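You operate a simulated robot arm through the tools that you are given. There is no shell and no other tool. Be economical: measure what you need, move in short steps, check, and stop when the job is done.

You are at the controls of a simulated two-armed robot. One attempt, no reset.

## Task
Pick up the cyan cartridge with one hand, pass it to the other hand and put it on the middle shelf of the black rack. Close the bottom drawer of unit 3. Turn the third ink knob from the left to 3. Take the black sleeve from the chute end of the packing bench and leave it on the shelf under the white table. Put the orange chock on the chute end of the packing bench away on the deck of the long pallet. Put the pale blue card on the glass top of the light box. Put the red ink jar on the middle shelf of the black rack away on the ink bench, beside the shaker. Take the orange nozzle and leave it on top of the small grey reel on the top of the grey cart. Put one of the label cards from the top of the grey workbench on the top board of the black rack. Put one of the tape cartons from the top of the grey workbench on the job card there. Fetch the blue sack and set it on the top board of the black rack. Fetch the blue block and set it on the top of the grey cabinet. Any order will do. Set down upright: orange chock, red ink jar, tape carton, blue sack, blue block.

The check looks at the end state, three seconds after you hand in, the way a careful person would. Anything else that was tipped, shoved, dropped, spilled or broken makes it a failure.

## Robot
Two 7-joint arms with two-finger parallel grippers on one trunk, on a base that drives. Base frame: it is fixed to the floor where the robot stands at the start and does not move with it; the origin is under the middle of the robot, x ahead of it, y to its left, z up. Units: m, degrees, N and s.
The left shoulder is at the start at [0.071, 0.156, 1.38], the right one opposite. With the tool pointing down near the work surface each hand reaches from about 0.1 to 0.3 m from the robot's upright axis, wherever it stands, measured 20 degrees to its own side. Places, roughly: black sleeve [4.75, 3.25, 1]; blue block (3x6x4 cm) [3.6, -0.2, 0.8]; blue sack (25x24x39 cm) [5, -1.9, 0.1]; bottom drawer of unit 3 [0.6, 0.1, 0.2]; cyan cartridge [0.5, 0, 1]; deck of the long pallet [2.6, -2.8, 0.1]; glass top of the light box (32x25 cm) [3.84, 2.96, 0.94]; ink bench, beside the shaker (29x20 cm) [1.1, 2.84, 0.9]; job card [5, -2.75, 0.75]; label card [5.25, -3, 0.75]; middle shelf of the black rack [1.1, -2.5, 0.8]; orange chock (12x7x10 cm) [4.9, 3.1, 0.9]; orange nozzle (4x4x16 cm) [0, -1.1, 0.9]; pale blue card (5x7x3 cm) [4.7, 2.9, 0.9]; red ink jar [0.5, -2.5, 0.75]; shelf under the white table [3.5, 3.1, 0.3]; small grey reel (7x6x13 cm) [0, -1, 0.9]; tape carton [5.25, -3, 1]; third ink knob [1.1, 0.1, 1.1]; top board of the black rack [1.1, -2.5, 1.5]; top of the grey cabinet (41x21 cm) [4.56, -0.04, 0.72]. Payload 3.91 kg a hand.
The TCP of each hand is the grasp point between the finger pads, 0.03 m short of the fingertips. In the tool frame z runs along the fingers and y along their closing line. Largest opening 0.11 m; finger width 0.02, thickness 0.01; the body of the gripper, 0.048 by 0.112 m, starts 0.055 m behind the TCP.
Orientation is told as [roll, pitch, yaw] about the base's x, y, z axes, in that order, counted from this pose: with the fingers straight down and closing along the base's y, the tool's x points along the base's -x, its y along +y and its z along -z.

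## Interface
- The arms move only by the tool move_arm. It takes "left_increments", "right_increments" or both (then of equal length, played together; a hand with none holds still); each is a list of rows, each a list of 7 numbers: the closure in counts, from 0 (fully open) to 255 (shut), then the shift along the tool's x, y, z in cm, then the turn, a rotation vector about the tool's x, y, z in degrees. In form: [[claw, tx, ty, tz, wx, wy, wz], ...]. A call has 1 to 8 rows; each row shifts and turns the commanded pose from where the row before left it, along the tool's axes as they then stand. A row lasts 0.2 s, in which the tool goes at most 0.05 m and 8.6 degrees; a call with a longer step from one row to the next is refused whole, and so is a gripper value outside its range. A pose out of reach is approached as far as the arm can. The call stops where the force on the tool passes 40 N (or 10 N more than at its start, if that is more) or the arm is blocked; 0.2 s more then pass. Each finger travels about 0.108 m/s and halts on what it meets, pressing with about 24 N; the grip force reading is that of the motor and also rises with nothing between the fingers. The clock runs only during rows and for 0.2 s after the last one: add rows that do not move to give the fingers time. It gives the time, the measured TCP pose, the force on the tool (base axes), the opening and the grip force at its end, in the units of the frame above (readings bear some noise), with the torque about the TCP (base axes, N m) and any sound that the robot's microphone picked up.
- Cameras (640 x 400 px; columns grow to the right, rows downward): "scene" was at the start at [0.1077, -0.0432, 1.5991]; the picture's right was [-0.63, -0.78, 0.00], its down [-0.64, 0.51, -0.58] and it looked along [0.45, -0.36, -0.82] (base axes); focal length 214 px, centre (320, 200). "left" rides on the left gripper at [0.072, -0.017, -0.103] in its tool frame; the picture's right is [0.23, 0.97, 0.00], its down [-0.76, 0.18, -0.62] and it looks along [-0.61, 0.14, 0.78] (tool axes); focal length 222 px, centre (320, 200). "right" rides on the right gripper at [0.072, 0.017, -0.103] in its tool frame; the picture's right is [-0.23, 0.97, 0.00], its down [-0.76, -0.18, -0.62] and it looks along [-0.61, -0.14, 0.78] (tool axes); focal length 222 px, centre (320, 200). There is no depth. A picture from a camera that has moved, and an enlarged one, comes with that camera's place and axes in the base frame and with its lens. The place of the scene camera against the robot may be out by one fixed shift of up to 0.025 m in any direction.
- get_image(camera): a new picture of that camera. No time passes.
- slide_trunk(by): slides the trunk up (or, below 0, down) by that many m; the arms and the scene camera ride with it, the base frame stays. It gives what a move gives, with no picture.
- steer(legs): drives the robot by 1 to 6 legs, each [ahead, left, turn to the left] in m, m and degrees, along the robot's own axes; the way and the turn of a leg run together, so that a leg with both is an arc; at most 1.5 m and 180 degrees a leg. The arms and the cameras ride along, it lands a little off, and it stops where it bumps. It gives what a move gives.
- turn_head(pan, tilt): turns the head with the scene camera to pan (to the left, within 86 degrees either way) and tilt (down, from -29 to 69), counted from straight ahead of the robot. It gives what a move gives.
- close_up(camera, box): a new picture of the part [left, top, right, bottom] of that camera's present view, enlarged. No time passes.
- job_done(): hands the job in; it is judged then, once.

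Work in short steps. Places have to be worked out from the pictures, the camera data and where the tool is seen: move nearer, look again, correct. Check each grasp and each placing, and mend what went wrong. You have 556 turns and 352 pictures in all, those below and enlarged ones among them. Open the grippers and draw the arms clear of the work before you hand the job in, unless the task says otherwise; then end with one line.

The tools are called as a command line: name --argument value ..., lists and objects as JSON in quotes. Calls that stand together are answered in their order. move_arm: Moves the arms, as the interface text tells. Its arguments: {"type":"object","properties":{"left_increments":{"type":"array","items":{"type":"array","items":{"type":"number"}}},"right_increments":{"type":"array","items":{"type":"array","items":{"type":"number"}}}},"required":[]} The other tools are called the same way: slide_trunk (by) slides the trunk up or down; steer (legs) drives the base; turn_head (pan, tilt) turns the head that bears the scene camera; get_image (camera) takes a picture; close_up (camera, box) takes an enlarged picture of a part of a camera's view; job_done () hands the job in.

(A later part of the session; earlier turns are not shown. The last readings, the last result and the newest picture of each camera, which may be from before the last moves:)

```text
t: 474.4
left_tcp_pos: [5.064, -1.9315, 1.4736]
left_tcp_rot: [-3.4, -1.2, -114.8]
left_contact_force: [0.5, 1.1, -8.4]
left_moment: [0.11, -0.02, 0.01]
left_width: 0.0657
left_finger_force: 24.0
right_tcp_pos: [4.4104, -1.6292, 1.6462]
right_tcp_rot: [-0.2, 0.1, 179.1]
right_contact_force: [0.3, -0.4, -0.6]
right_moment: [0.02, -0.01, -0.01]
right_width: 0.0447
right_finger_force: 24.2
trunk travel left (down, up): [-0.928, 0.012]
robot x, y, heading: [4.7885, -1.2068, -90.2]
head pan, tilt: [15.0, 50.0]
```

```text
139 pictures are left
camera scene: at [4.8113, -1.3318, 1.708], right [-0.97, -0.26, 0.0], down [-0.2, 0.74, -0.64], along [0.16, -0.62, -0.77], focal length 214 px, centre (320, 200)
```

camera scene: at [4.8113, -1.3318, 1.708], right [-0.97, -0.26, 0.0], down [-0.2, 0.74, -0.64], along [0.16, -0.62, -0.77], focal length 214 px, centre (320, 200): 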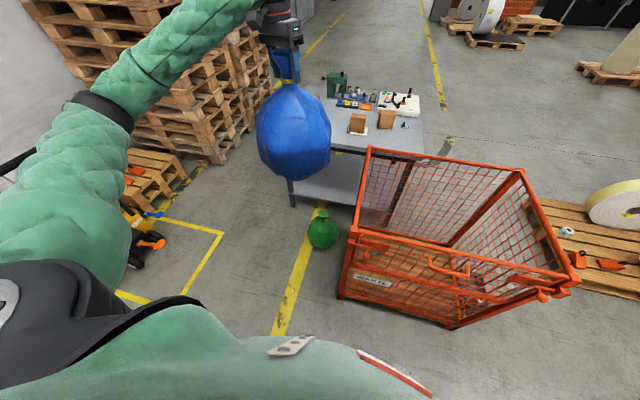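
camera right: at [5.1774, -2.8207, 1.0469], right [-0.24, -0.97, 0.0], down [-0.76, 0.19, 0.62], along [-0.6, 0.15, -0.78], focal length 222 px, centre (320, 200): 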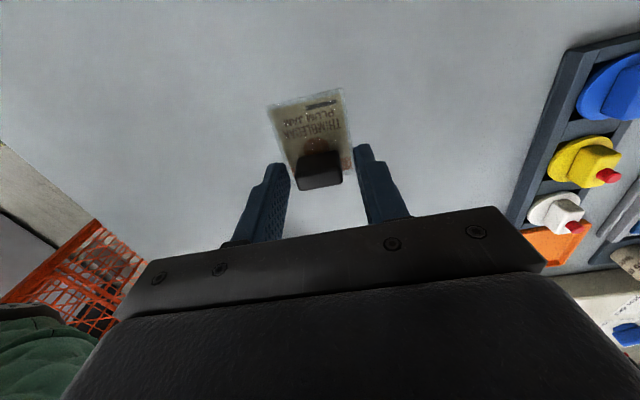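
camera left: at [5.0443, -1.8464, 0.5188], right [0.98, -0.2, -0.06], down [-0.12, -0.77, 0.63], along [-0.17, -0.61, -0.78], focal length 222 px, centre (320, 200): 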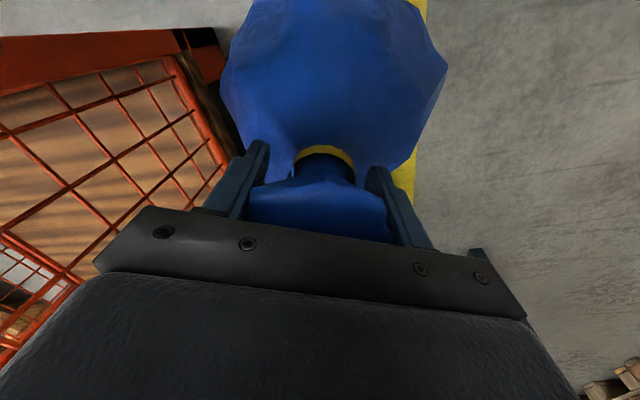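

Drive back toward the rack; before passing the rack post, raise the sack above the top board level.

steer --legs '[[0, -1.45, 0], [0.4, -0.2, 0]]'

move_arm --left_increments '[[230, 0, 0, -4.8, 0, 0, 0], [230, 0, 0, -4.8, 0, 0, 0], [230, 0, 0, -4.8, 0, 0, 0], [230, 0, 0, -4.8, 0, 0, 0], [230, 0, 0, -4.8, 0, 0, 0], [230, 0, 0, -4.8, 0, 0, 0], [230, 0, 0, -4.8, 0, 0, 0], [230, 0, 0, -4.8, 0, 0, 0]]'

turn_head --pan -30 --tilt 20

get_image --camera "scene"

```text
t: 483.8
left_tcp_pos: [3.4421, -2.3313, 1.4746]
left_tcp_rot: [-3.4, -1.3, -115.0]
left_contact_force: [-0.3, -1.1, -8.7]
left_moment: [0.15, -0.01, 0.0]
left_width: 0.0655
left_finger_force: 23.4
right_tcp_pos: [2.7918, -2.0264, 1.6465]
right_tcp_rot: [0.0, 0.0, 178.8]
right_contact_force: [0.4, -0.4, -0.4]
right_moment: [-0.02, 0.02, 0.03]
right_width: 0.0445
right_finger_force: 24.2
trunk travel left (down, up): [-0.928, 0.012]
robot x, y, heading: [3.1712, -1.611, -90.6]
head pan, tilt: [15.0, 50.0]
```

```text
t: 485.6
left_tcp_pos: [3.4665, -2.3327, 1.8599]
left_tcp_rot: [-3.3, -1.2, -114.9]
left_contact_force: [-0.5, 0.3, -8.6]
left_moment: [0.17, 0.05, 0.06]
left_width: 0.066
left_finger_force: 24.2
right_tcp_pos: [2.7875, -2.0251, 1.647]
right_tcp_rot: [0.1, 0.2, 178.8]
right_contact_force: [0.0, 0.4, -0.5]
right_moment: [-0.02, -0.02, 0.01]
right_width: 0.0444
right_finger_force: 24.0
trunk travel left (down, up): [-0.928, 0.012]
robot x, y, heading: [3.1703, -1.6078, -90.4]
head pan, tilt: [15.0, 50.0]
```

```text
t: 486.7
left_tcp_pos: [3.467, -2.3375, 1.8569]
left_tcp_rot: [-3.3, -1.3, -115.0]
left_contact_force: [0.5, -0.6, -8.6]
left_moment: [0.1, 0.01, 0.01]
left_width: 0.0658
left_finger_force: 24.3
right_tcp_pos: [2.7915, -2.0283, 1.647]
right_tcp_rot: [-0.3, 0.2, 178.9]
right_contact_force: [-0.3, 0.5, -0.6]
right_moment: [0.01, 0.0, -0.01]
right_width: 0.045
right_finger_force: 23.8
trunk travel left (down, up): [-0.928, 0.012]
robot x, y, heading: [3.1745, -1.6077, -90.5]
head pan, tilt: [-30.0, 20.0]
```

```text
138 pictures are left
camera scene: at [3.1256, -1.7387, 1.7536], right [-0.86, 0.51, 0.0], down [0.17, 0.3, -0.94], along [-0.47, -0.81, -0.34], focal length 214 px, centre (320, 200)
```

scene: 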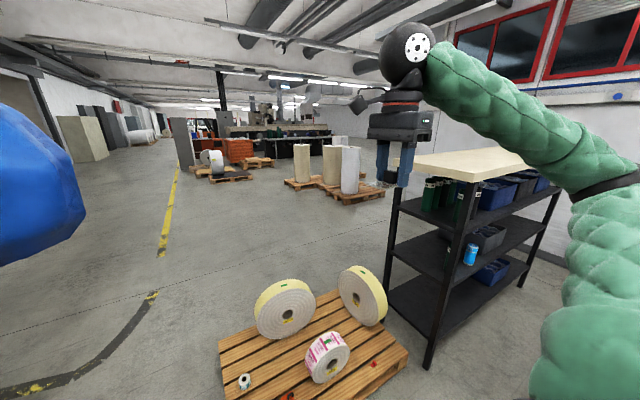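

move_arm --left_increments '[[230, 0, 0, -3, 0, 0, 0], [230, 0, 0, -3, 0, 0, 0], [230, 0, 0, -3, 0, 0, 0]]'

steer --legs '[[0.02, -1.0, 0.4], [0, -0.65, 0]]'

turn_head --pan 0 --tilt 20

get_image --camera "scene"

```text
t: 487.5
left_tcp_pos: [3.4669, -2.3288, 1.9371]
left_tcp_rot: [-3.4, -1.5, -114.7]
left_contact_force: [-0.3, 0.4, -8.4]
left_moment: [0.18, 0.08, -0.04]
left_width: 0.0657
left_finger_force: 24.0
left hand out of reach, approached as far as the arm can: row 3
right_tcp_pos: [2.7896, -2.0276, 1.647]
right_tcp_rot: [-0.1, 0.1, 178.9]
right_contact_force: [-0.2, 0.5, -0.3]
right_moment: [0.02, 0.01, 0.01]
right_width: 0.0447
right_finger_force: 23.9
trunk travel left (down, up): [-0.928, 0.012]
robot x, y, heading: [3.1703, -1.6112, -90.6]
head pan, tilt: [-30.0, 20.0]
```

```text
t: 496.1
left_tcp_pos: [1.8206, -2.3508, 1.9373]
left_tcp_rot: [-3.6, -1.5, -112.5]
left_contact_force: [-0.2, 0.5, -8.5]
left_moment: [0.16, 0.08, -0.01]
left_width: 0.0657
left_finger_force: 23.7
right_tcp_pos: [1.1334, -2.0766, 1.6472]
right_tcp_rot: [-0.2, 0.0, -178.8]
right_contact_force: [0.1, 0.3, 0.2]
right_moment: [0.01, 0.01, -0.02]
right_width: 0.0447
right_finger_force: 23.8
trunk travel left (down, up): [-0.928, 0.012]
robot x, y, heading: [1.4962, -1.6436, -88.4]
head pan, tilt: [-30.0, 20.0]
```

```text
t: 497.0
left_tcp_pos: [1.818, -2.3516, 1.9374]
left_tcp_rot: [-3.5, -1.5, -112.4]
left_contact_force: [-0.1, 0.4, -8.7]
left_moment: [0.15, 0.07, -0.01]
left_width: 0.0659
left_finger_force: 24.2
right_tcp_pos: [1.131, -2.0775, 1.6456]
right_tcp_rot: [-0.2, 0.1, -178.8]
right_contact_force: [0.3, -0.1, -0.1]
right_moment: [0.01, 0.02, -0.02]
right_width: 0.0447
right_finger_force: 24.3
trunk travel left (down, up): [-0.928, 0.012]
robot x, y, heading: [1.4957, -1.6417, -88.0]
head pan, tilt: [0.0, 20.0]
```

```text
137 pictures are left
camera scene: at [1.4995, -1.7858, 1.7536], right [-1.0, -0.03, 0.0], down [-0.01, 0.34, -0.94], along [0.03, -0.94, -0.34], focal length 214 px, centre (320, 200)
```

scene: 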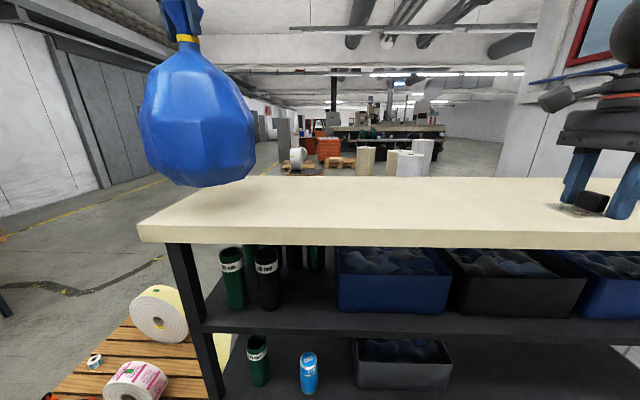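

Board top z≈1.49, y -2.25…-2.73. Move right 0.2 m and ahead 0.12 m so the sack hangs over the board.

steer --legs '[[0, -0.2, -1.8], [0.12, 0, 0]]'

get_image --camera "scene"

```text
t: 499.4
left_tcp_pos: [1.593, -2.4767, 1.9394]
left_tcp_rot: [-3.4, -1.7, -114.2]
left_contact_force: [-0.4, 0.6, -8.3]
left_moment: [0.23, 0.19, 0.01]
left_width: 0.0654
left_finger_force: 24.6
right_tcp_pos: [0.914, -2.1819, 1.6481]
right_tcp_rot: [0.1, 0.1, 179.3]
right_contact_force: [-0.2, 0.6, 0.5]
right_moment: [0.0, -0.03, 0.0]
right_width: 0.0444
right_finger_force: 24.0
trunk travel left (down, up): [-0.928, 0.012]
robot x, y, heading: [1.2964, -1.7642, -89.8]
head pan, tilt: [0.0, 20.0]
```

```text
136 pictures are left
camera scene: at [1.2934, -1.9027, 1.7543], right [-1.0, 0.0, 0.0], down [0.0, 0.34, -0.94], along [0.0, -0.94, -0.34], focal length 214 px, centre (320, 200)
```

scene: 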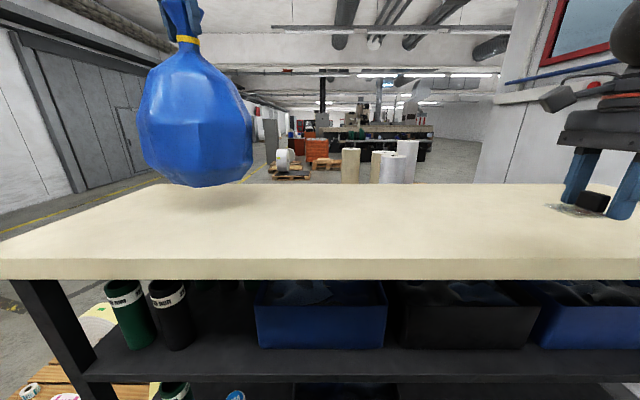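

Lower the sack onto the board.

move_arm --left_increments '[[230, 0, 0, 3, 0, 0, 0], [230, 0, 0, 3, 0, 0, 0], [230, 0, 0, 1, 0, 0, 0], [230, 0, 0, 0.8, 0, 0, 0], [230, 0, 0, 0.8, 0, 0, 0]]'

get_image --camera "scene"

```text
t: 500.6
left_tcp_pos: [1.5915, -2.4797, 1.8539]
left_tcp_rot: [-3.4, -1.7, -114.3]
left_contact_force: [5.6, -2.0, 17.0]
left_moment: [0.09, 0.33, 0.11]
left_width: 0.0658
left_finger_force: 24.6
right_tcp_pos: [0.9186, -2.1837, 1.6491]
right_tcp_rot: [0.1, 0.1, 179.3]
right_contact_force: [-0.6, 0.5, -0.2]
right_moment: [-0.06, -0.01, 0.04]
right_width: 0.0446
right_finger_force: 24.2
trunk travel left (down, up): [-0.928, 0.012]
robot x, y, heading: [1.2942, -1.7616, -89.8]
head pan, tilt: [0.0, 20.0]
```

```text
135 pictures are left
camera scene: at [1.2972, -1.9039, 1.7545], right [-1.0, 0.0, 0.0], down [0.0, 0.34, -0.94], along [0.0, -0.94, -0.34], focal length 214 px, centre (320, 200)
```

scene: 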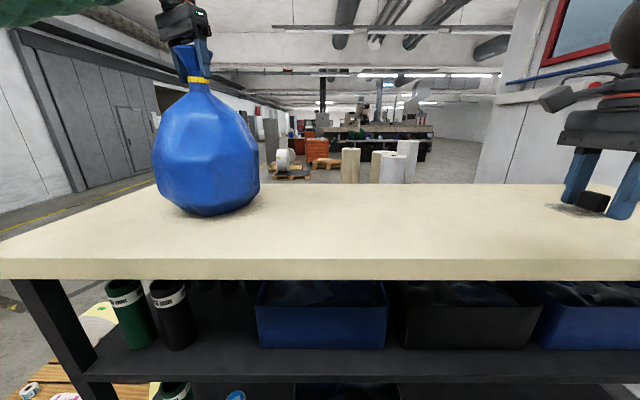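

Sack rests on the board. Ease off and open slowly.

move_arm --left_increments '[[230, 0, 0, -0.4, 0, 0, 0], [100, 0, 0, 0, 0, 0, 0], [85, 0, 0, 0, 0, 0, 0], [60, 0, 0, 0, 0, 0, 0], [20, 0, 0, 0, 0, 0, 0], [0, 0, 0, 0, 0, 0, 0]]'

get_image --camera "scene"

get_image --camera "left"

```text
t: 502.1
left_tcp_pos: [1.5894, -2.4841, 1.8549]
left_tcp_rot: [-3.4, -1.5, -114.4]
left_contact_force: [1.7, 0.0, 0.1]
left_moment: [0.05, 0.08, 0.05]
left_width: 0.1103
left_finger_force: 0.0
right_tcp_pos: [0.9156, -2.1881, 1.6471]
right_tcp_rot: [-0.1, 0.1, 179.4]
right_contact_force: [0.8, -0.1, -0.4]
right_moment: [-0.02, -0.02, 0.02]
right_width: 0.0446
right_finger_force: 23.9
trunk travel left (down, up): [-0.928, 0.012]
robot x, y, heading: [1.2976, -1.7656, -89.9]
head pan, tilt: [0.0, 20.0]
```

```text
134 pictures are left
camera scene: at [1.295, -1.9074, 1.7537], right [-1.0, 0.0, 0.0], down [0.0, 0.34, -0.94], along [0.0, -0.94, -0.34], focal length 214 px, centre (320, 200)
```

scene: 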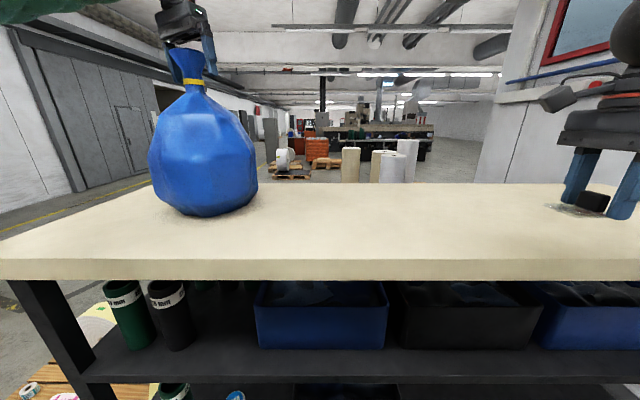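

```text
133 pictures are left
camera left: at [1.6114, -2.4103, 1.9583], right [0.98, -0.19, -0.07], down [-0.11, -0.77, 0.63], along [-0.17, -0.61, -0.77], focal length 222 px, centre (320, 200)
```

left: 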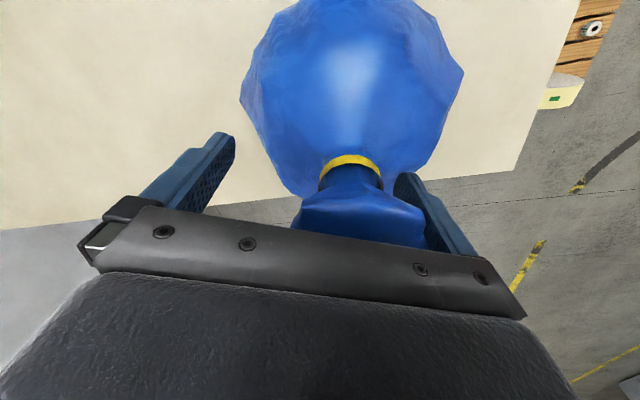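

The sack leans slightly against one finger. Nudge it upright by 1.5 cm and check.

move_arm --left_increments '[[0, 0, -0.7, 0, 0, 0, 0], [0, 0, -0.8, 0, 0, 0, 0], [0, 0, 0, 0, 0, 0, 0]]'

close_up --camera "scene" --box '[120, 0, 300, 230]'

get_image --camera "left"

```text
t: 502.9
left_tcp_pos: [1.5765, -2.4774, 1.8578]
left_tcp_rot: [-3.5, -1.6, -114.3]
left_contact_force: [2.0, -1.3, 0.8]
left_moment: [0.01, 0.02, -0.02]
left_width: 0.1099
left_finger_force: 0.0
right_tcp_pos: [0.9159, -2.187, 1.6467]
right_tcp_rot: [-0.1, 0.1, 179.3]
right_contact_force: [1.1, 0.4, -0.8]
right_moment: [-0.01, -0.03, -0.01]
right_width: 0.0447
right_finger_force: 24.1
trunk travel left (down, up): [-0.928, 0.012]
robot x, y, heading: [1.2946, -1.7659, -89.7]
head pan, tilt: [0.0, 20.0]
```

```text
1.74 times, centred on (210, 115) of scene
camera zoom: at [1.2949, -1.9074, 1.7537], right [-1.0, 0.0, 0.0], down [0.0, 0.34, -0.94], along [0.0, -0.94, -0.34], focal length 373 px, centre (511, 348)
```

zoom: 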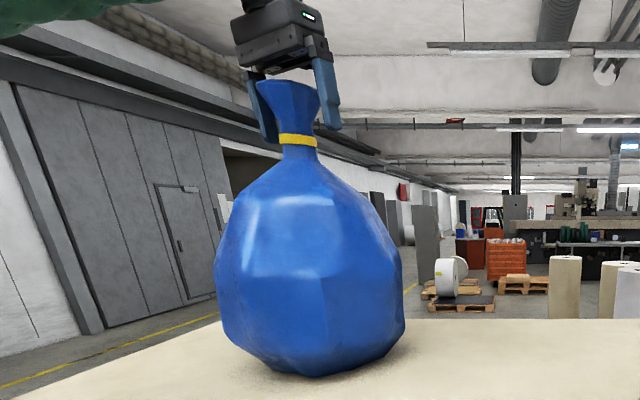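

```text
131 pictures are left
camera left: at [1.5983, -2.4043, 1.9597], right [0.98, -0.2, -0.07], down [-0.11, -0.77, 0.63], along [-0.17, -0.61, -0.77], focal length 222 px, centre (320, 200)
```

left: 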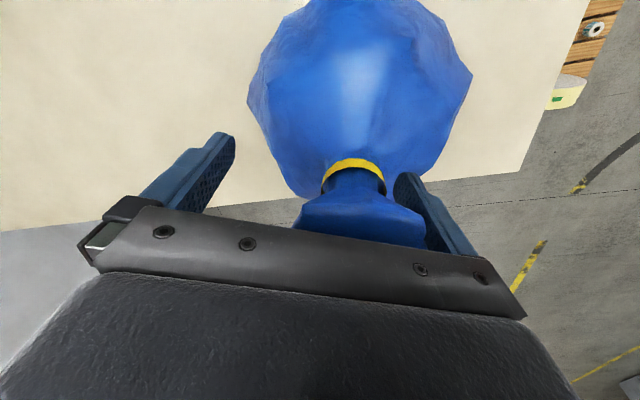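

Wide-angle tilt explains most of the apparent lean. Re-center the open hand, wait, and look.

move_arm --left_increments '[[0, 0, 1.0, 0, 0, 0, 0], [0, 0, 1.0, 0, 0, 0, 0], [0, 0, 0.4, 0, 0, 0, 0], [0, 0, 0, 0, 0, 0, 0], [0, 0, 0, 0, 0, 0, 0]]'

get_image --camera "left"

```text
t: 504.1
left_tcp_pos: [1.5982, -2.4851, 1.8567]
left_tcp_rot: [-3.6, -1.4, -114.4]
left_contact_force: [0.8, -0.4, 0.0]
left_moment: [0.01, -0.02, 0.02]
left_width: 0.1101
left_finger_force: 0.2
right_tcp_pos: [0.9152, -2.1876, 1.6476]
right_tcp_rot: [-0.1, 0.1, 179.4]
right_contact_force: [-0.2, -0.2, -1.1]
right_moment: [0.03, 0.01, -0.04]
right_width: 0.0447
right_finger_force: 23.8
trunk travel left (down, up): [-0.928, 0.012]
robot x, y, heading: [1.2918, -1.7671, -90.1]
head pan, tilt: [0.0, 20.0]
```

```text
130 pictures are left
camera left: at [1.6192, -2.4132, 1.9582], right [0.98, -0.19, -0.06], down [-0.11, -0.77, 0.63], along [-0.17, -0.61, -0.77], focal length 222 px, centre (320, 200)
```

left: 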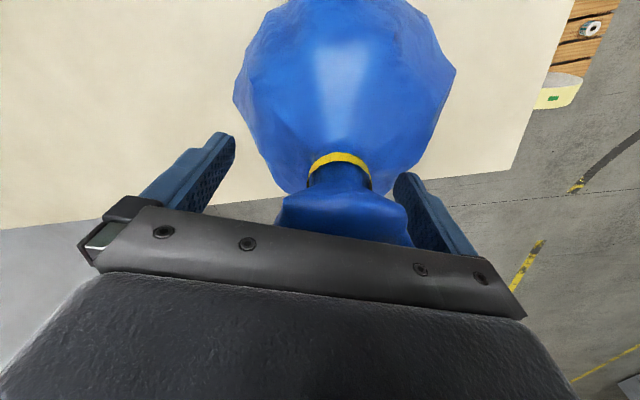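

Sack stands free. Rise, then withdraw perpendicular to the closing direction.

move_arm --left_increments '[[0, 0, 0, -3, 0, 0, 0], [0, 0, 0, -3, 0, 0, 0], [0, 0, 0, -2, 0, 0, 0], [0, 4, 0, 0, 0, 0, 0], [0, 4, 0, 0, 0, 0, 0], [0, 4, 0, 0, 0, 0, 0], [0, 4, 0, 0, 0, 0, 0]]'

get_image --camera "scene"

```text
t: 505.6
left_tcp_pos: [1.6718, -2.3343, 1.9316]
left_tcp_rot: [-3.5, -1.5, -114.4]
left_contact_force: [-0.2, 0.3, 0.2]
left_moment: [-0.04, 0.03, 0.0]
left_width: 0.11
left_finger_force: 0.0
right_tcp_pos: [0.9162, -2.1834, 1.6477]
right_tcp_rot: [0.0, 0.0, 179.2]
right_contact_force: [0.3, -0.2, 0.6]
right_moment: [-0.03, 0.03, 0.0]
right_width: 0.0447
right_finger_force: 23.8
trunk travel left (down, up): [-0.928, 0.012]
robot x, y, heading: [1.2958, -1.7674, -90.0]
head pan, tilt: [0.0, 20.0]
```

```text
129 pictures are left
camera scene: at [1.2959, -1.9046, 1.754], right [-1.0, 0.0, 0.0], down [0.0, 0.34, -0.94], along [0.0, -0.94, -0.34], focal length 214 px, centre (320, 200)
```

scene: 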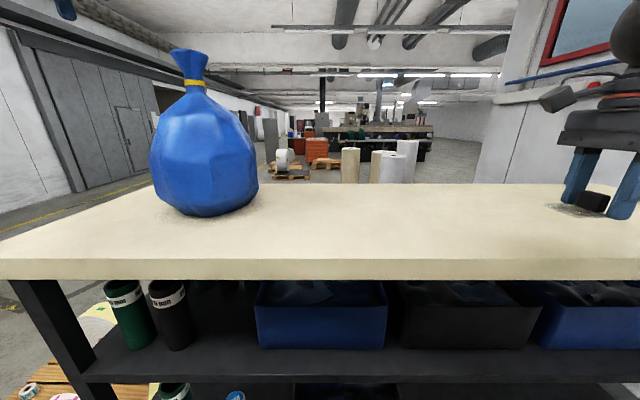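

Sack done. Now bring the label card over the board.

move_arm --right_increments '[[230, 0, 4.5, 0, 0, 0, 0], [230, 0, 4.5, 0, 0, 0, 0], [230, 0, 4.5, 0, 0, 0, 0], [230, 0, 4.5, 0, 0, 0, 0], [230, 0, 4.5, 0, 0, 0, 0], [230, 0, 0, 4, 0, 0, 0], [230, 0, 0, 3, 0, 0, 0]]'

turn_head --pan -25 --tilt 25

get_image --camera "scene"

```text
t: 507.2
left_tcp_pos: [1.6673, -2.3372, 1.9322]
left_tcp_rot: [-3.4, -1.5, -114.3]
left_contact_force: [1.2, 0.3, 0.6]
left_moment: [0.01, 0.01, -0.01]
left_width: 0.1098
left_finger_force: 0.0
right_tcp_pos: [0.9085, -2.4135, 1.5715]
right_tcp_rot: [0.0, 0.2, 179.3]
right_contact_force: [0.5, -0.2, 0.5]
right_moment: [-0.04, 0.02, 0.0]
right_width: 0.045
right_finger_force: 23.8
trunk travel left (down, up): [-0.928, 0.012]
robot x, y, heading: [1.2933, -1.7656, -90.1]
head pan, tilt: [0.0, 20.0]
```

```text
t: 508.1
left_tcp_pos: [1.6701, -2.3384, 1.9315]
left_tcp_rot: [-3.4, -1.5, -114.3]
left_contact_force: [-0.4, 0.0, -0.6]
left_moment: [0.0, 0.02, -0.01]
left_width: 0.1102
left_finger_force: 0.1
right_tcp_pos: [0.912, -2.414, 1.5718]
right_tcp_rot: [0.0, 0.2, 179.4]
right_contact_force: [-0.4, -0.2, 0.3]
right_moment: [0.04, 0.02, -0.03]
right_width: 0.0445
right_finger_force: 24.2
trunk travel left (down, up): [-0.928, 0.012]
robot x, y, heading: [1.2946, -1.7678, -90.2]
head pan, tilt: [-25.0, 25.0]
```

```text
128 pictures are left
camera scene: at [1.2563, -1.8979, 1.7456], right [-0.91, 0.42, 0.0], down [0.18, 0.38, -0.91], along [-0.38, -0.82, -0.42], focal length 214 px, centre (320, 200)
```

scene: 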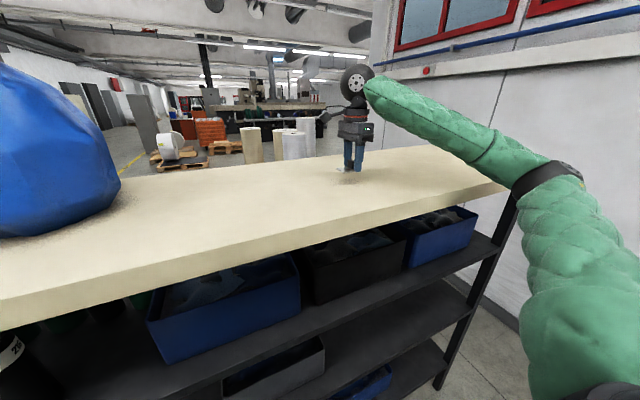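

Lower in small steps to contact and release.

move_arm --right_increments '[[230, 0, 0, 1.2, 0, 0, 0], [230, 0, 0, 0.8, 0, 0, 0], [230, 0, 0, 0.6, 0, 0, 0], [230, 0, 0, 0.5, 0, 0, 0]]'

```text
t: 509.1
left_tcp_pos: [1.6688, -2.3369, 1.9324]
left_tcp_rot: [-3.3, -1.5, -114.3]
left_contact_force: [1.0, 0.2, -0.9]
left_moment: [0.0, -0.01, 0.01]
left_width: 0.1101
left_finger_force: 0.1
right_tcp_pos: [0.9132, -2.4125, 1.5429]
right_tcp_rot: [0.0, 0.2, 179.4]
right_contact_force: [-0.2, 1.1, 0.3]
right_moment: [-0.05, 0.0, 0.01]
right_width: 0.0446
right_finger_force: 24.1
trunk travel left (down, up): [-0.928, 0.012]
robot x, y, heading: [1.295, -1.7628, -90.0]
head pan, tilt: [-25.0, 25.0]
```

move_arm --right_increments '[[230, 0, 0, 0.5, 0, 0, 0], [230, 0, 0, 0.5, 0, 0, 0], [230, 0, 0, 0.4, 0, 0, 0]]'

```text
t: 509.9
left_tcp_pos: [1.6704, -2.3383, 1.9318]
left_tcp_rot: [-3.6, -1.5, -114.4]
left_contact_force: [-0.4, 0.5, 0.1]
left_moment: [0.0, 0.02, 0.01]
left_width: 0.1098
left_finger_force: 0.0
right_tcp_pos: [0.9126, -2.4112, 1.5319]
right_tcp_rot: [0.0, 0.1, 179.3]
right_contact_force: [0.0, 0.9, 0.2]
right_moment: [-0.01, -0.02, 0.02]
right_width: 0.0447
right_finger_force: 23.9
trunk travel left (down, up): [-0.928, 0.012]
robot x, y, heading: [1.2965, -1.7652, -89.9]
head pan, tilt: [-25.0, 25.0]
```

move_arm --right_increments '[[230, 0, 0, 0.4, 0, 0, 0], [230, 0, 0, 0.4, 0, 0, 0], [230, 0, 0, 0.4, 0, 0, 0]]'

close_up --camera "scene" --box '[290, 100, 410, 200]'

```text
t: 510.5
left_tcp_pos: [1.6703, -2.3368, 1.9311]
left_tcp_rot: [-3.4, -1.6, -114.3]
left_contact_force: [-1.2, -1.0, -0.2]
left_moment: [-0.01, -0.01, -0.01]
left_width: 0.1099
left_finger_force: 0.1
right_tcp_pos: [0.9131, -2.4121, 1.53]
right_tcp_rot: [0.4, 0.3, 179.2]
right_contact_force: [2.0, -0.4, 14.9]
right_moment: [0.37, 0.07, -0.06]
right_width: 0.0448
right_finger_force: 24.0
trunk travel left (down, up): [-0.928, 0.012]
robot x, y, heading: [1.2939, -1.7651, -90.4]
head pan, tilt: [-25.0, 25.0]
stopped in row 2 (right hand): the force on the tool passed its limit at 47 N (the readings are from after the stop); the commanded pose is now the measured one
```

```text
4.00 times, centred on (350, 150) of scene
camera zoom: at [1.2564, -1.8967, 1.7457], right [-0.91, 0.42, 0.0], down [0.18, 0.38, -0.91], along [-0.38, -0.82, -0.42], focal length 858 px, centre (200, 400)
```

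zoom: 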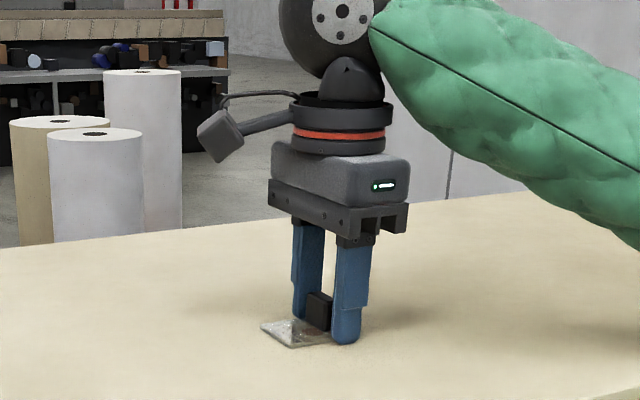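

Contact. Release and rise.

move_arm --right_increments '[[230, 0, 0, -0.2, 0, 0, 0], [120, 0, 0, 0, 0, 0, 0], [80, 0, 0, 0, 0, 0, 0], [80, 0, 0, -3, 0, 0, 0], [0, 0, 0, -4, 0, 0, 0], [0, 0, 0, -4, 0, 0, 0]]'

close_up --camera "scene" --box '[290, 100, 410, 200]'

```text
t: 511.9
left_tcp_pos: [1.6711, -2.3361, 1.9322]
left_tcp_rot: [-3.6, -1.6, -114.4]
left_contact_force: [-0.1, -0.3, -0.8]
left_moment: [-0.03, 0.02, -0.02]
left_width: 0.1098
left_finger_force: 0.1
right_tcp_pos: [0.9153, -2.4061, 1.6408]
right_tcp_rot: [0.3, 0.1, 179.2]
right_contact_force: [0.2, -0.1, 0.3]
right_moment: [-0.03, 0.0, 0.01]
right_width: 0.1099
right_finger_force: 0.1
trunk travel left (down, up): [-0.928, 0.012]
robot x, y, heading: [1.2955, -1.7667, -90.2]
head pan, tilt: [-25.0, 25.0]
```

```text
4.00 times, centred on (350, 150) of scene
camera zoom: at [1.2569, -1.8962, 1.7457], right [-0.91, 0.42, 0.0], down [0.18, 0.38, -0.91], along [-0.38, -0.82, -0.42], focal length 858 px, centre (200, 400)
```

zoom: 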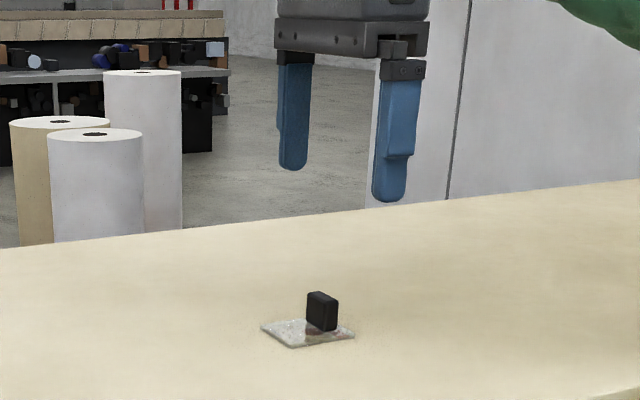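

Label card is on the board. Back away and move to the red jar's end of the rack.

steer --legs '[[-0.2, 0, 0]]'

move_arm --left_increments '[[0, 4, 0, 4, 0, 0, 0], [0, 3, 0, 4, 0, 0, 0], [0, 2, 0, 4.5, 0, 0, 0], [0, 0, 0, 4.8, 0, 0, 0], [0, 0, 0, 4.8, 0, 0, 0], [0, 0, 0, 4.8, 0, 0, 0], [0, 0, 0, 4.8, 0, 0, 0], [0, 0, 0, 4.8, 0, 0, 0]]' --right_increments '[[0, 0, -4, -1, 0, 0, -8.4], [0, 0, -4, 0, 0, 0, -8.4], [0, 0, 0, 0, 0, 0, -8.4], [0, 0, 0, 0, 0, 0, -8.4], [0, 0, 0, 0, 0, 0, -8.4], [0, 0, 0, 0, 0, 0, -8.4], [0, 0, 0, 0, 0, 0, -8.4], [0, 0, 0, 0, 0, 0, -8.4]]'

move_arm --right_increments '[[0, 0, 0, 0, 0, 0, -8.4], [0, 0, 0, 0, 0, 0, -8.4], [0, 0, 0, 0, 0, 0, -5], [0, 4, 0, 0, 0, 0, 0], [0, 4, 0, 0, 0, 0, 0]]'

get_image --camera "scene"

```text
t: 513.5
left_tcp_pos: [1.6699, -2.1435, 1.9287]
left_tcp_rot: [-3.5, -1.3, -114.2]
left_contact_force: [0.2, -0.6, 1.0]
left_moment: [0.07, 0.04, -0.01]
left_width: 0.1101
left_finger_force: 0.1
right_tcp_pos: [0.9135, -2.214, 1.6357]
right_tcp_rot: [0.0, 0.2, 179.4]
right_contact_force: [-0.3, -0.4, -0.8]
right_moment: [0.04, 0.01, -0.02]
right_width: 0.11
right_finger_force: 0.1
trunk travel left (down, up): [-0.928, 0.012]
robot x, y, heading: [1.2932, -1.5675, -90.1]
head pan, tilt: [-25.0, 25.0]
```

```text
refused: row 1 steps farther than a row can; nothing moved
```

```text
t: 514.7
left_tcp_pos: [1.6732, -2.1407, 1.9295]
left_tcp_rot: [-3.6, -1.3, -114.2]
left_contact_force: [0.3, -0.4, -0.4]
left_moment: [0.02, -0.01, -0.03]
left_width: 0.1101
left_finger_force: 0.1
right_tcp_pos: [0.9907, -2.1788, 1.6384]
right_tcp_rot: [0.2, 0.1, -158.9]
right_contact_force: [-0.5, -0.2, -0.2]
right_moment: [0.0, -0.01, 0.0]
right_width: 0.1101
right_finger_force: 0.1
trunk travel left (down, up): [-0.928, 0.012]
robot x, y, heading: [1.2934, -1.5623, -90.1]
head pan, tilt: [-25.0, 25.0]
```

```text
125 pictures are left
camera scene: at [1.258, -1.7005, 1.7455], right [-0.91, 0.42, 0.0], down [0.18, 0.38, -0.91], along [-0.38, -0.82, -0.42], focal length 214 px, centre (320, 200)
```

scene: 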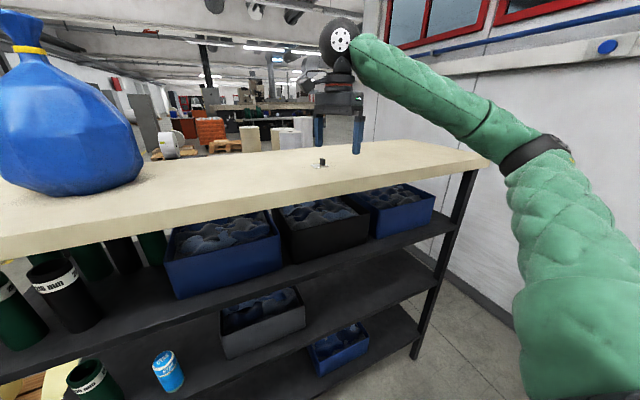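

close_up --camera "scene" --box '[200, 170, 520, 400]'

```text
1.74 times, centred on (360, 285) of scene
camera zoom: at [1.258, -1.7005, 1.7455], right [-0.91, 0.42, 0.0], down [0.18, 0.38, -0.91], along [-0.38, -0.82, -0.42], focal length 373 px, centre (250, 52)
```

zoom: 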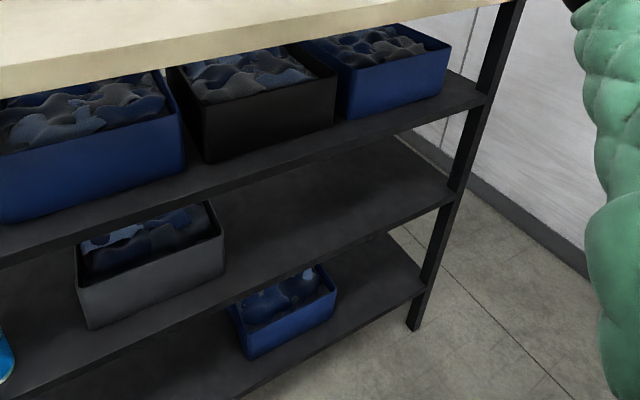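

The jar is deep on the shelf (y≈-2.65), hidden from here. Retract the left, lower the trunk, and shift right to look in.

move_arm --left_increments '[[0, 4.5, 0, 0, 0, 0, 0], [0, 4.5, 0, 0, 0, 0, 0], [0, 0, 0, 4.5, 0, 0, 0], [0, 0, 0, 4.5, 0, 0, 0], [0, 0, 0, 4.5, 0, 0, 0], [0, 0, 0, 4.5, 0, 0, 0]]' --right_increments '[[0, 4.5, 0, 0, 0, 0, -8.4], [0, 4.5, 0, 0, 0, 0, -8.4], [0, 4.5, 0, 0, 0, 0, -8.4], [0, 0, 0, 0, 0, 0, -8.4], [0, 0, 0, 0, 0, 0, -8.4], [0, 0, 0, 0, 0, 0, -8.4]]'

slide_trunk --by -0.4

steer --legs '[[0, -0.5, 0]]'

turn_head --pan -20 --tilt 20

get_image --camera "scene"

```text
t: 516.1
left_tcp_pos: [1.6761, -2.0783, 1.7268]
left_tcp_rot: [-3.6, -1.5, -114.1]
left_contact_force: [-0.6, 0.2, 0.0]
left_moment: [0.05, -0.01, 0.01]
left_width: 0.11
left_finger_force: 0.0
left hand out of reach, approached as far as the arm can: row 1, 2
right_tcp_pos: [1.1089, -2.1164, 1.6378]
right_tcp_rot: [0.1, 0.0, -108.3]
right_contact_force: [-0.1, 0.3, -0.4]
right_moment: [0.06, 0.04, 0.01]
right_width: 0.1101
right_finger_force: 0.1
trunk travel left (down, up): [-0.928, 0.012]
robot x, y, heading: [1.294, -1.5666, -90.0]
head pan, tilt: [-25.0, 25.0]
```

```text
t: 519.9
left_tcp_pos: [1.6732, -2.0759, 1.3267]
left_tcp_rot: [-3.5, -1.5, -114.2]
left_contact_force: [0.4, 0.1, 0.8]
left_moment: [-0.02, 0.0, -0.05]
left_width: 0.1097
left_finger_force: 0.1
right_tcp_pos: [1.1076, -2.1134, 1.2396]
right_tcp_rot: [0.2, -0.2, -108.6]
right_contact_force: [-0.1, 0.7, 0.3]
right_moment: [-0.01, 0.01, -0.01]
right_width: 0.1097
right_finger_force: 0.0
trunk travel left (down, up): [-0.528, 0.412]
robot x, y, heading: [1.2942, -1.5653, -90.2]
head pan, tilt: [-25.0, 25.0]
```

```text
t: 522.9
left_tcp_pos: [1.1741, -2.0758, 1.3277]
left_tcp_rot: [-3.5, -1.5, -113.9]
left_contact_force: [-0.3, 0.4, -0.4]
left_moment: [0.01, -0.01, 0.01]
left_width: 0.11
left_finger_force: 0.1
right_tcp_pos: [0.608, -2.1164, 1.2382]
right_tcp_rot: [0.2, -0.2, -108.1]
right_contact_force: [-0.4, -0.4, 0.1]
right_moment: [0.0, 0.01, -0.02]
right_width: 0.11
right_finger_force: 0.1
trunk travel left (down, up): [-0.528, 0.412]
robot x, y, heading: [0.7887, -1.5704, -89.5]
head pan, tilt: [-25.0, 25.0]
```

```text
t: 523.5
left_tcp_pos: [1.1746, -2.0762, 1.328]
left_tcp_rot: [-3.5, -1.6, -113.7]
left_contact_force: [0.4, -0.1, 0.2]
left_moment: [0.03, 0.02, 0.02]
left_width: 0.1104
left_finger_force: 0.0
right_tcp_pos: [0.6095, -2.1164, 1.2392]
right_tcp_rot: [0.2, -0.2, -108.0]
right_contact_force: [-0.2, 0.6, -0.2]
right_moment: [0.01, -0.01, -0.02]
right_width: 0.1101
right_finger_force: 0.2
trunk travel left (down, up): [-0.528, 0.412]
robot x, y, heading: [0.79, -1.5698, -89.4]
head pan, tilt: [-20.0, 20.0]
```

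```text
123 pictures are left
camera scene: at [0.7613, -1.7049, 1.3537], right [-0.94, 0.33, 0.0], down [0.11, 0.32, -0.94], along [-0.31, -0.89, -0.34], focal length 214 px, centre (320, 200)
```

scene: 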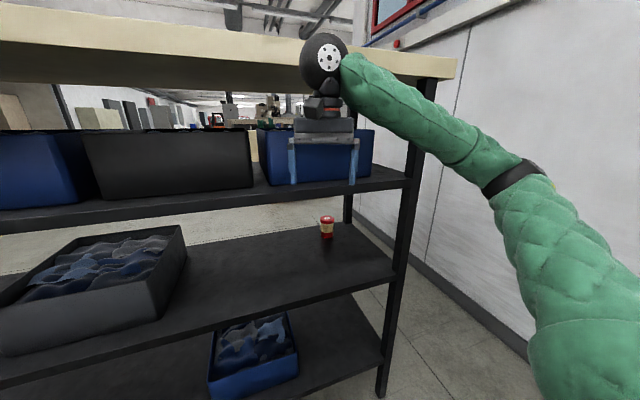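

close_up --camera "scene" --box '[270, 180, 420, 290]'

```text
3.64 times, centred on (345, 235) of scene
camera zoom: at [0.7613, -1.7049, 1.3537], right [-0.94, 0.33, 0.0], down [0.11, 0.32, -0.94], along [-0.31, -0.89, -0.34], focal length 780 px, centre (229, 73)
```

zoom: 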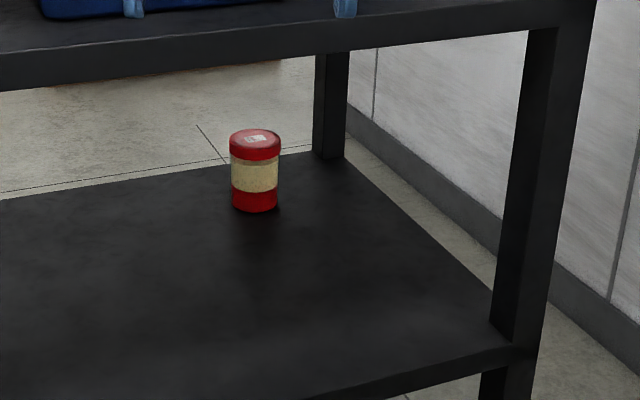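

Jar base ≈[0.395,-2.632], ~7 cm dia, ~10 cm tall. Lower the right hand in front of the rack and pitch it ~60° forward.

move_arm --right_increments '[[0, 1, 0, 4, 0, 0, -8.4], [0, 1, 0, 4, 0, 0, -8.4], [0, 0, 0, 4.5, 0, 0, 0], [0, 0, 0, 4.5, 0, 0, 0], [0, 0, 0, 4.5, 0, 0, 0], [0, 0, 0, 4.5, 0, 0, 0], [0, 0, 0, 4.5, 0, 0, 0]]'

move_arm --right_increments '[[0, 0, 0, 0, 0, -8.5, 0], [0, 0, 0, 0, 0, -8.5, 0], [0, 0, 0, 0, 0, -8.5, 0], [0, 0, 0, 0, 0, -8.5, 0], [0, 0, 0, 0, 0, -8.5, 0], [0, 0, 0, 0, 0, -8.5, 0], [0, 0, 0, 0, 0, -8.5, 0]]'

get_image --camera "scene"

```text
t: 525.1
left_tcp_pos: [1.174, -2.0763, 1.3274]
left_tcp_rot: [-3.5, -1.5, -113.8]
left_contact_force: [0.5, 0.3, 0.3]
left_moment: [-0.02, -0.02, -0.03]
left_width: 0.1102
left_finger_force: 0.0
right_tcp_pos: [0.6146, -2.0976, 0.9319]
right_tcp_rot: [0.2, -0.3, -91.3]
right_contact_force: [0.5, 0.1, -0.3]
right_moment: [0.01, 0.03, 0.0]
right_width: 0.1101
right_finger_force: 0.0
trunk travel left (down, up): [-0.528, 0.412]
robot x, y, heading: [0.7935, -1.5658, -89.5]
head pan, tilt: [-20.0, 20.0]
```

```text
t: 526.7
left_tcp_pos: [1.174, -2.0767, 1.3277]
left_tcp_rot: [-3.6, -1.5, -113.8]
left_contact_force: [0.2, 0.5, 0.0]
left_moment: [0.03, -0.02, 0.03]
left_width: 0.1101
left_finger_force: 0.1
right_tcp_pos: [0.6316, -2.1877, 0.9305]
right_tcp_rot: [0.3, -59.7, -91.4]
right_contact_force: [1.2, 0.4, 0.3]
right_moment: [0.02, 0.01, 0.0]
right_width: 0.1098
right_finger_force: 0.1
right hand out of reach, approached as far as the arm can: row 3, 4, 5, 6, 7
trunk travel left (down, up): [-0.528, 0.412]
robot x, y, heading: [0.7873, -1.5677, -89.5]
head pan, tilt: [-20.0, 20.0]
```

```text
121 pictures are left
camera scene: at [0.7611, -1.7049, 1.3538], right [-0.94, 0.33, 0.0], down [0.11, 0.32, -0.94], along [-0.31, -0.89, -0.34], focal length 214 px, centre (320, 200)
```

scene: 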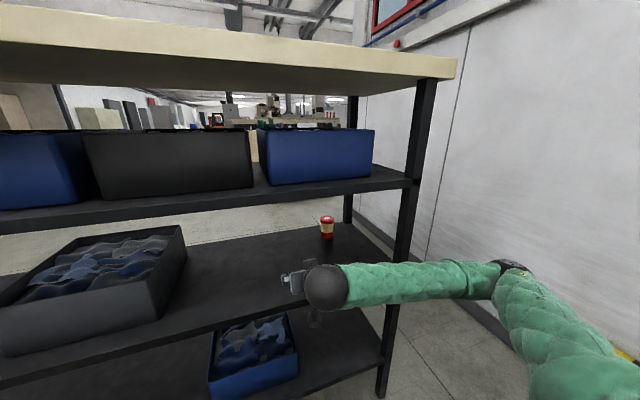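

Lower 7 cm, then drive right/ahead so the hand enters between the shelves.

move_arm --right_increments '[[0, 3, 0, 1.75, 0, 0, 0], [0, 3, 0, 1.75, 0, 0, 0]]'

steer --legs '[[0, -0.14, -0.5], [0.18, 0, 0]]'

get_image --camera "scene"

get_image --camera "right"

```text
t: 527.3
left_tcp_pos: [1.1744, -2.076, 1.3277]
left_tcp_rot: [-3.5, -1.4, -113.9]
left_contact_force: [0.0, 0.2, 0.9]
left_moment: [0.01, 0.03, 0.02]
left_width: 0.1098
left_finger_force: 0.1
right_tcp_pos: [0.6332, -2.1879, 0.8631]
right_tcp_rot: [0.4, -59.8, -91.6]
right_contact_force: [0.0, 0.9, -0.1]
right_moment: [-0.02, 0.0, -0.02]
right_width: 0.1099
right_finger_force: 0.1
trunk travel left (down, up): [-0.528, 0.412]
robot x, y, heading: [0.7933, -1.5664, -89.6]
head pan, tilt: [-20.0, 20.0]
```

```text
t: 529.6
left_tcp_pos: [1.0336, -2.2023, 1.3296]
left_tcp_rot: [-2.9, -1.9, -114.6]
left_contact_force: [0.4, -0.2, 0.6]
left_moment: [-0.01, 0.0, -0.01]
left_width: 0.11
left_finger_force: 0.0
right_tcp_pos: [0.4931, -2.3255, 0.8673]
right_tcp_rot: [0.4, -59.9, -91.5]
right_contact_force: [0.0, -0.1, -0.3]
right_moment: [0.0, 0.02, 0.02]
right_width: 0.11
right_finger_force: 0.1
trunk travel left (down, up): [-0.528, 0.412]
robot x, y, heading: [0.6535, -1.7102, -89.4]
head pan, tilt: [-20.0, 20.0]
stopped in leg 2: the robot was blocked; the commanded pose is now the measured one
```

```text
120 pictures are left
camera scene: at [0.6227, -1.8392, 1.3547], right [-0.94, 0.33, 0.0], down [0.11, 0.32, -0.94], along [-0.31, -0.89, -0.34], focal length 214 px, centre (320, 200)
```

scene: 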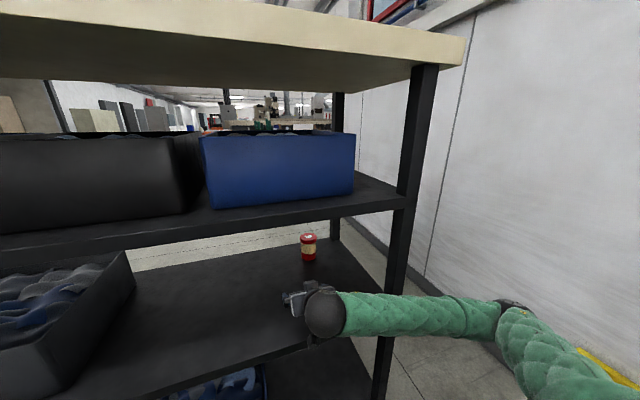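

```text
119 pictures are left
camera right: at [0.5128, -2.1987, 0.8546], right [0.97, -0.13, 0.2], down [-0.18, 0.16, 0.97], along [-0.16, -0.98, 0.13], focal length 222 px, centre (320, 200)
```

right: 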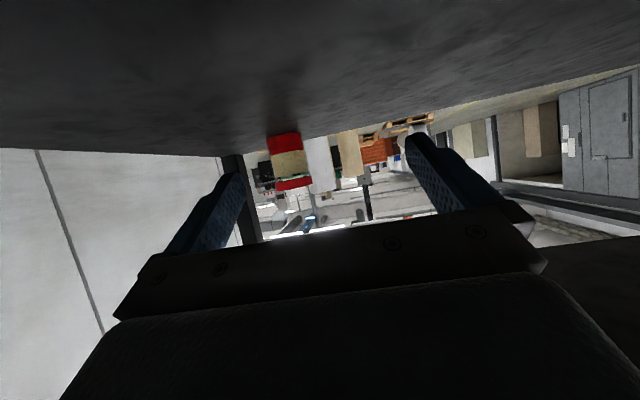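

Probably the bent right forearm met the rack post. Back off, straighten the arm while extending, then enter again.

steer --legs '[[-0.16, 0, 0]]'

move_arm --right_increments '[[0, -2, -1.3, 3.46, 0, 0, 0], [0, -2, -1.3, 3.46, 0, 0, 0], [0, -2, -1.3, 3.46, 0, 0, 0], [0, -2, -1.3, 3.46, 0, 0, 0], [0, -2, -1.3, 3.46, 0, 0, 0], [0, -2, -1.3, 3.46, 0, 0, 0], [0, -2, -1.3, 3.46, 0, 0, 0]]'

get_image --camera "scene"

```text
t: 531.0
left_tcp_pos: [1.0318, -2.049, 1.3279]
left_tcp_rot: [-2.9, -1.6, -114.5]
left_contact_force: [-0.1, 0.5, 0.2]
left_moment: [-0.06, 0.01, 0.01]
left_width: 0.1101
left_finger_force: 0.0
right_tcp_pos: [0.4915, -2.1712, 0.8648]
right_tcp_rot: [0.4, -59.8, -91.6]
right_contact_force: [0.2, -0.1, 0.3]
right_moment: [0.01, 0.03, -0.03]
right_width: 0.1101
right_finger_force: 0.0
trunk travel left (down, up): [-0.528, 0.412]
robot x, y, heading: [0.649, -1.5525, -89.4]
head pan, tilt: [-20.0, 20.0]
```

```text
t: 532.6
left_tcp_pos: [1.0297, -2.0529, 1.3263]
left_tcp_rot: [-3.0, -1.5, -114.5]
left_contact_force: [0.3, 0.8, -0.5]
left_moment: [0.0, 0.0, 0.01]
left_width: 0.1102
left_finger_force: 0.1
right_tcp_pos: [0.3921, -2.4509, 0.858]
right_tcp_rot: [0.2, -59.6, -91.5]
right_contact_force: [0.6, -0.9, -0.1]
right_moment: [0.04, 0.02, 0.02]
right_width: 0.1097
right_finger_force: 0.2
trunk travel left (down, up): [-0.528, 0.412]
robot x, y, heading: [0.6499, -1.5493, -89.5]
head pan, tilt: [-20.0, 20.0]
```

```text
118 pictures are left
camera scene: at [0.6198, -1.6885, 1.3536], right [-0.94, 0.33, 0.0], down [0.11, 0.32, -0.94], along [-0.31, -0.89, -0.34], focal length 214 px, centre (320, 200)
```

scene: 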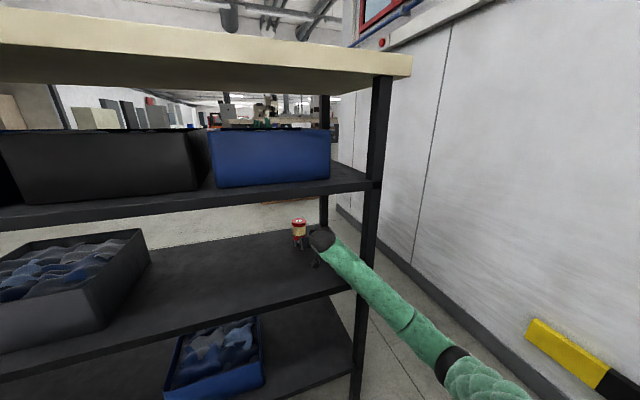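

get_image --camera "right"

close_up --camera "scene" --box '[260, 190, 380, 300]'

```text
117 pictures are left
camera right: at [0.4124, -2.324, 0.8474], right [0.97, -0.14, 0.2], down [-0.18, 0.16, 0.97], along [-0.16, -0.98, 0.13], focal length 222 px, centre (320, 200)
```

right: 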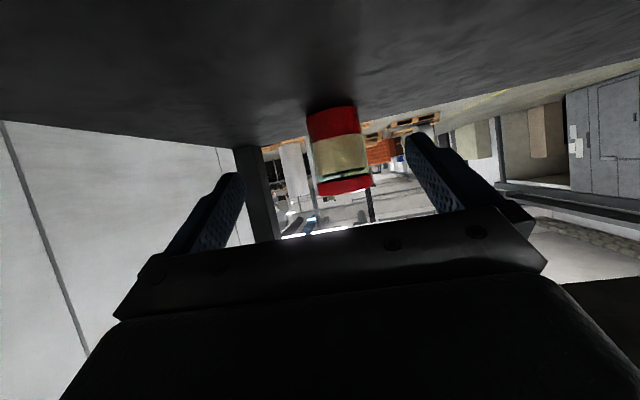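

```text
3.64 times, centred on (320, 245) of scene
camera zoom: at [0.6198, -1.6885, 1.3536], right [-0.94, 0.33, 0.0], down [0.11, 0.32, -0.94], along [-0.31, -0.89, -0.34], focal length 780 px, centre (320, 36)
```

zoom: 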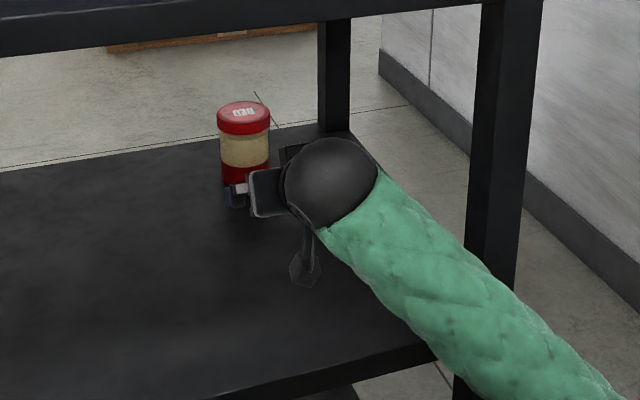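

Jar centre ≈[0.40,-2.61,0.825]. Advance around it.

move_arm --right_increments '[[0, -1.36, 0.15, 3.85, 0, 0, 0], [0, -1.36, 0.15, 3.85, 0, 0, 0], [0, -1.36, 0.15, 3.85, 0, 0, 0]]'

get_image --camera "right"

close_up --camera "scene" --box '[260, 190, 380, 300]'

```text
t: 533.4
left_tcp_pos: [1.0307, -2.0529, 1.3268]
left_tcp_rot: [-3.1, -1.5, -114.6]
left_contact_force: [1.0, -0.2, 0.0]
left_moment: [0.0, 0.0, 0.0]
left_width: 0.1102
left_finger_force: 0.1
right_tcp_pos: [0.396, -2.571, 0.8355]
right_tcp_rot: [0.3, -59.8, -91.5]
right_contact_force: [0.0, 0.8, -0.2]
right_moment: [-0.03, 0.03, 0.01]
right_width: 0.1101
right_finger_force: 0.0
trunk travel left (down, up): [-0.528, 0.412]
robot x, y, heading: [0.6479, -1.5512, -89.6]
head pan, tilt: [-20.0, 20.0]
```

```text
115 pictures are left
camera right: at [0.4157, -2.4457, 0.8247], right [0.97, -0.14, 0.2], down [-0.18, 0.16, 0.97], along [-0.16, -0.98, 0.13], focal length 222 px, centre (320, 200)
```

right: 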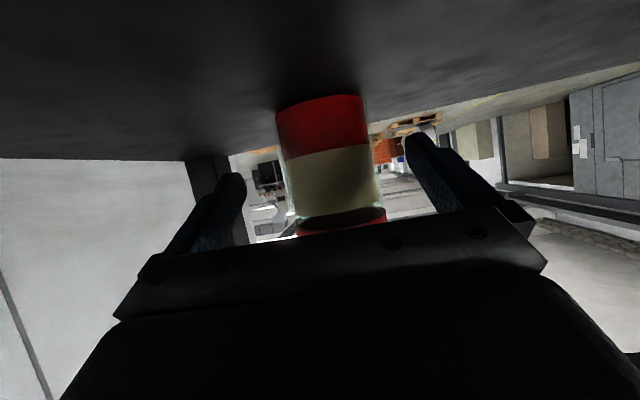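

```text
3.64 times, centred on (320, 245) of scene
camera zoom: at [0.6204, -1.6889, 1.3536], right [-0.94, 0.33, 0.0], down [0.11, 0.32, -0.94], along [-0.31, -0.89, -0.34], focal length 780 px, centre (320, 36)
```

zoom: 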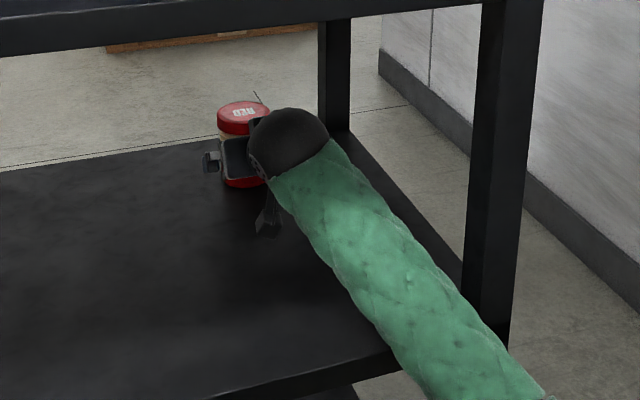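

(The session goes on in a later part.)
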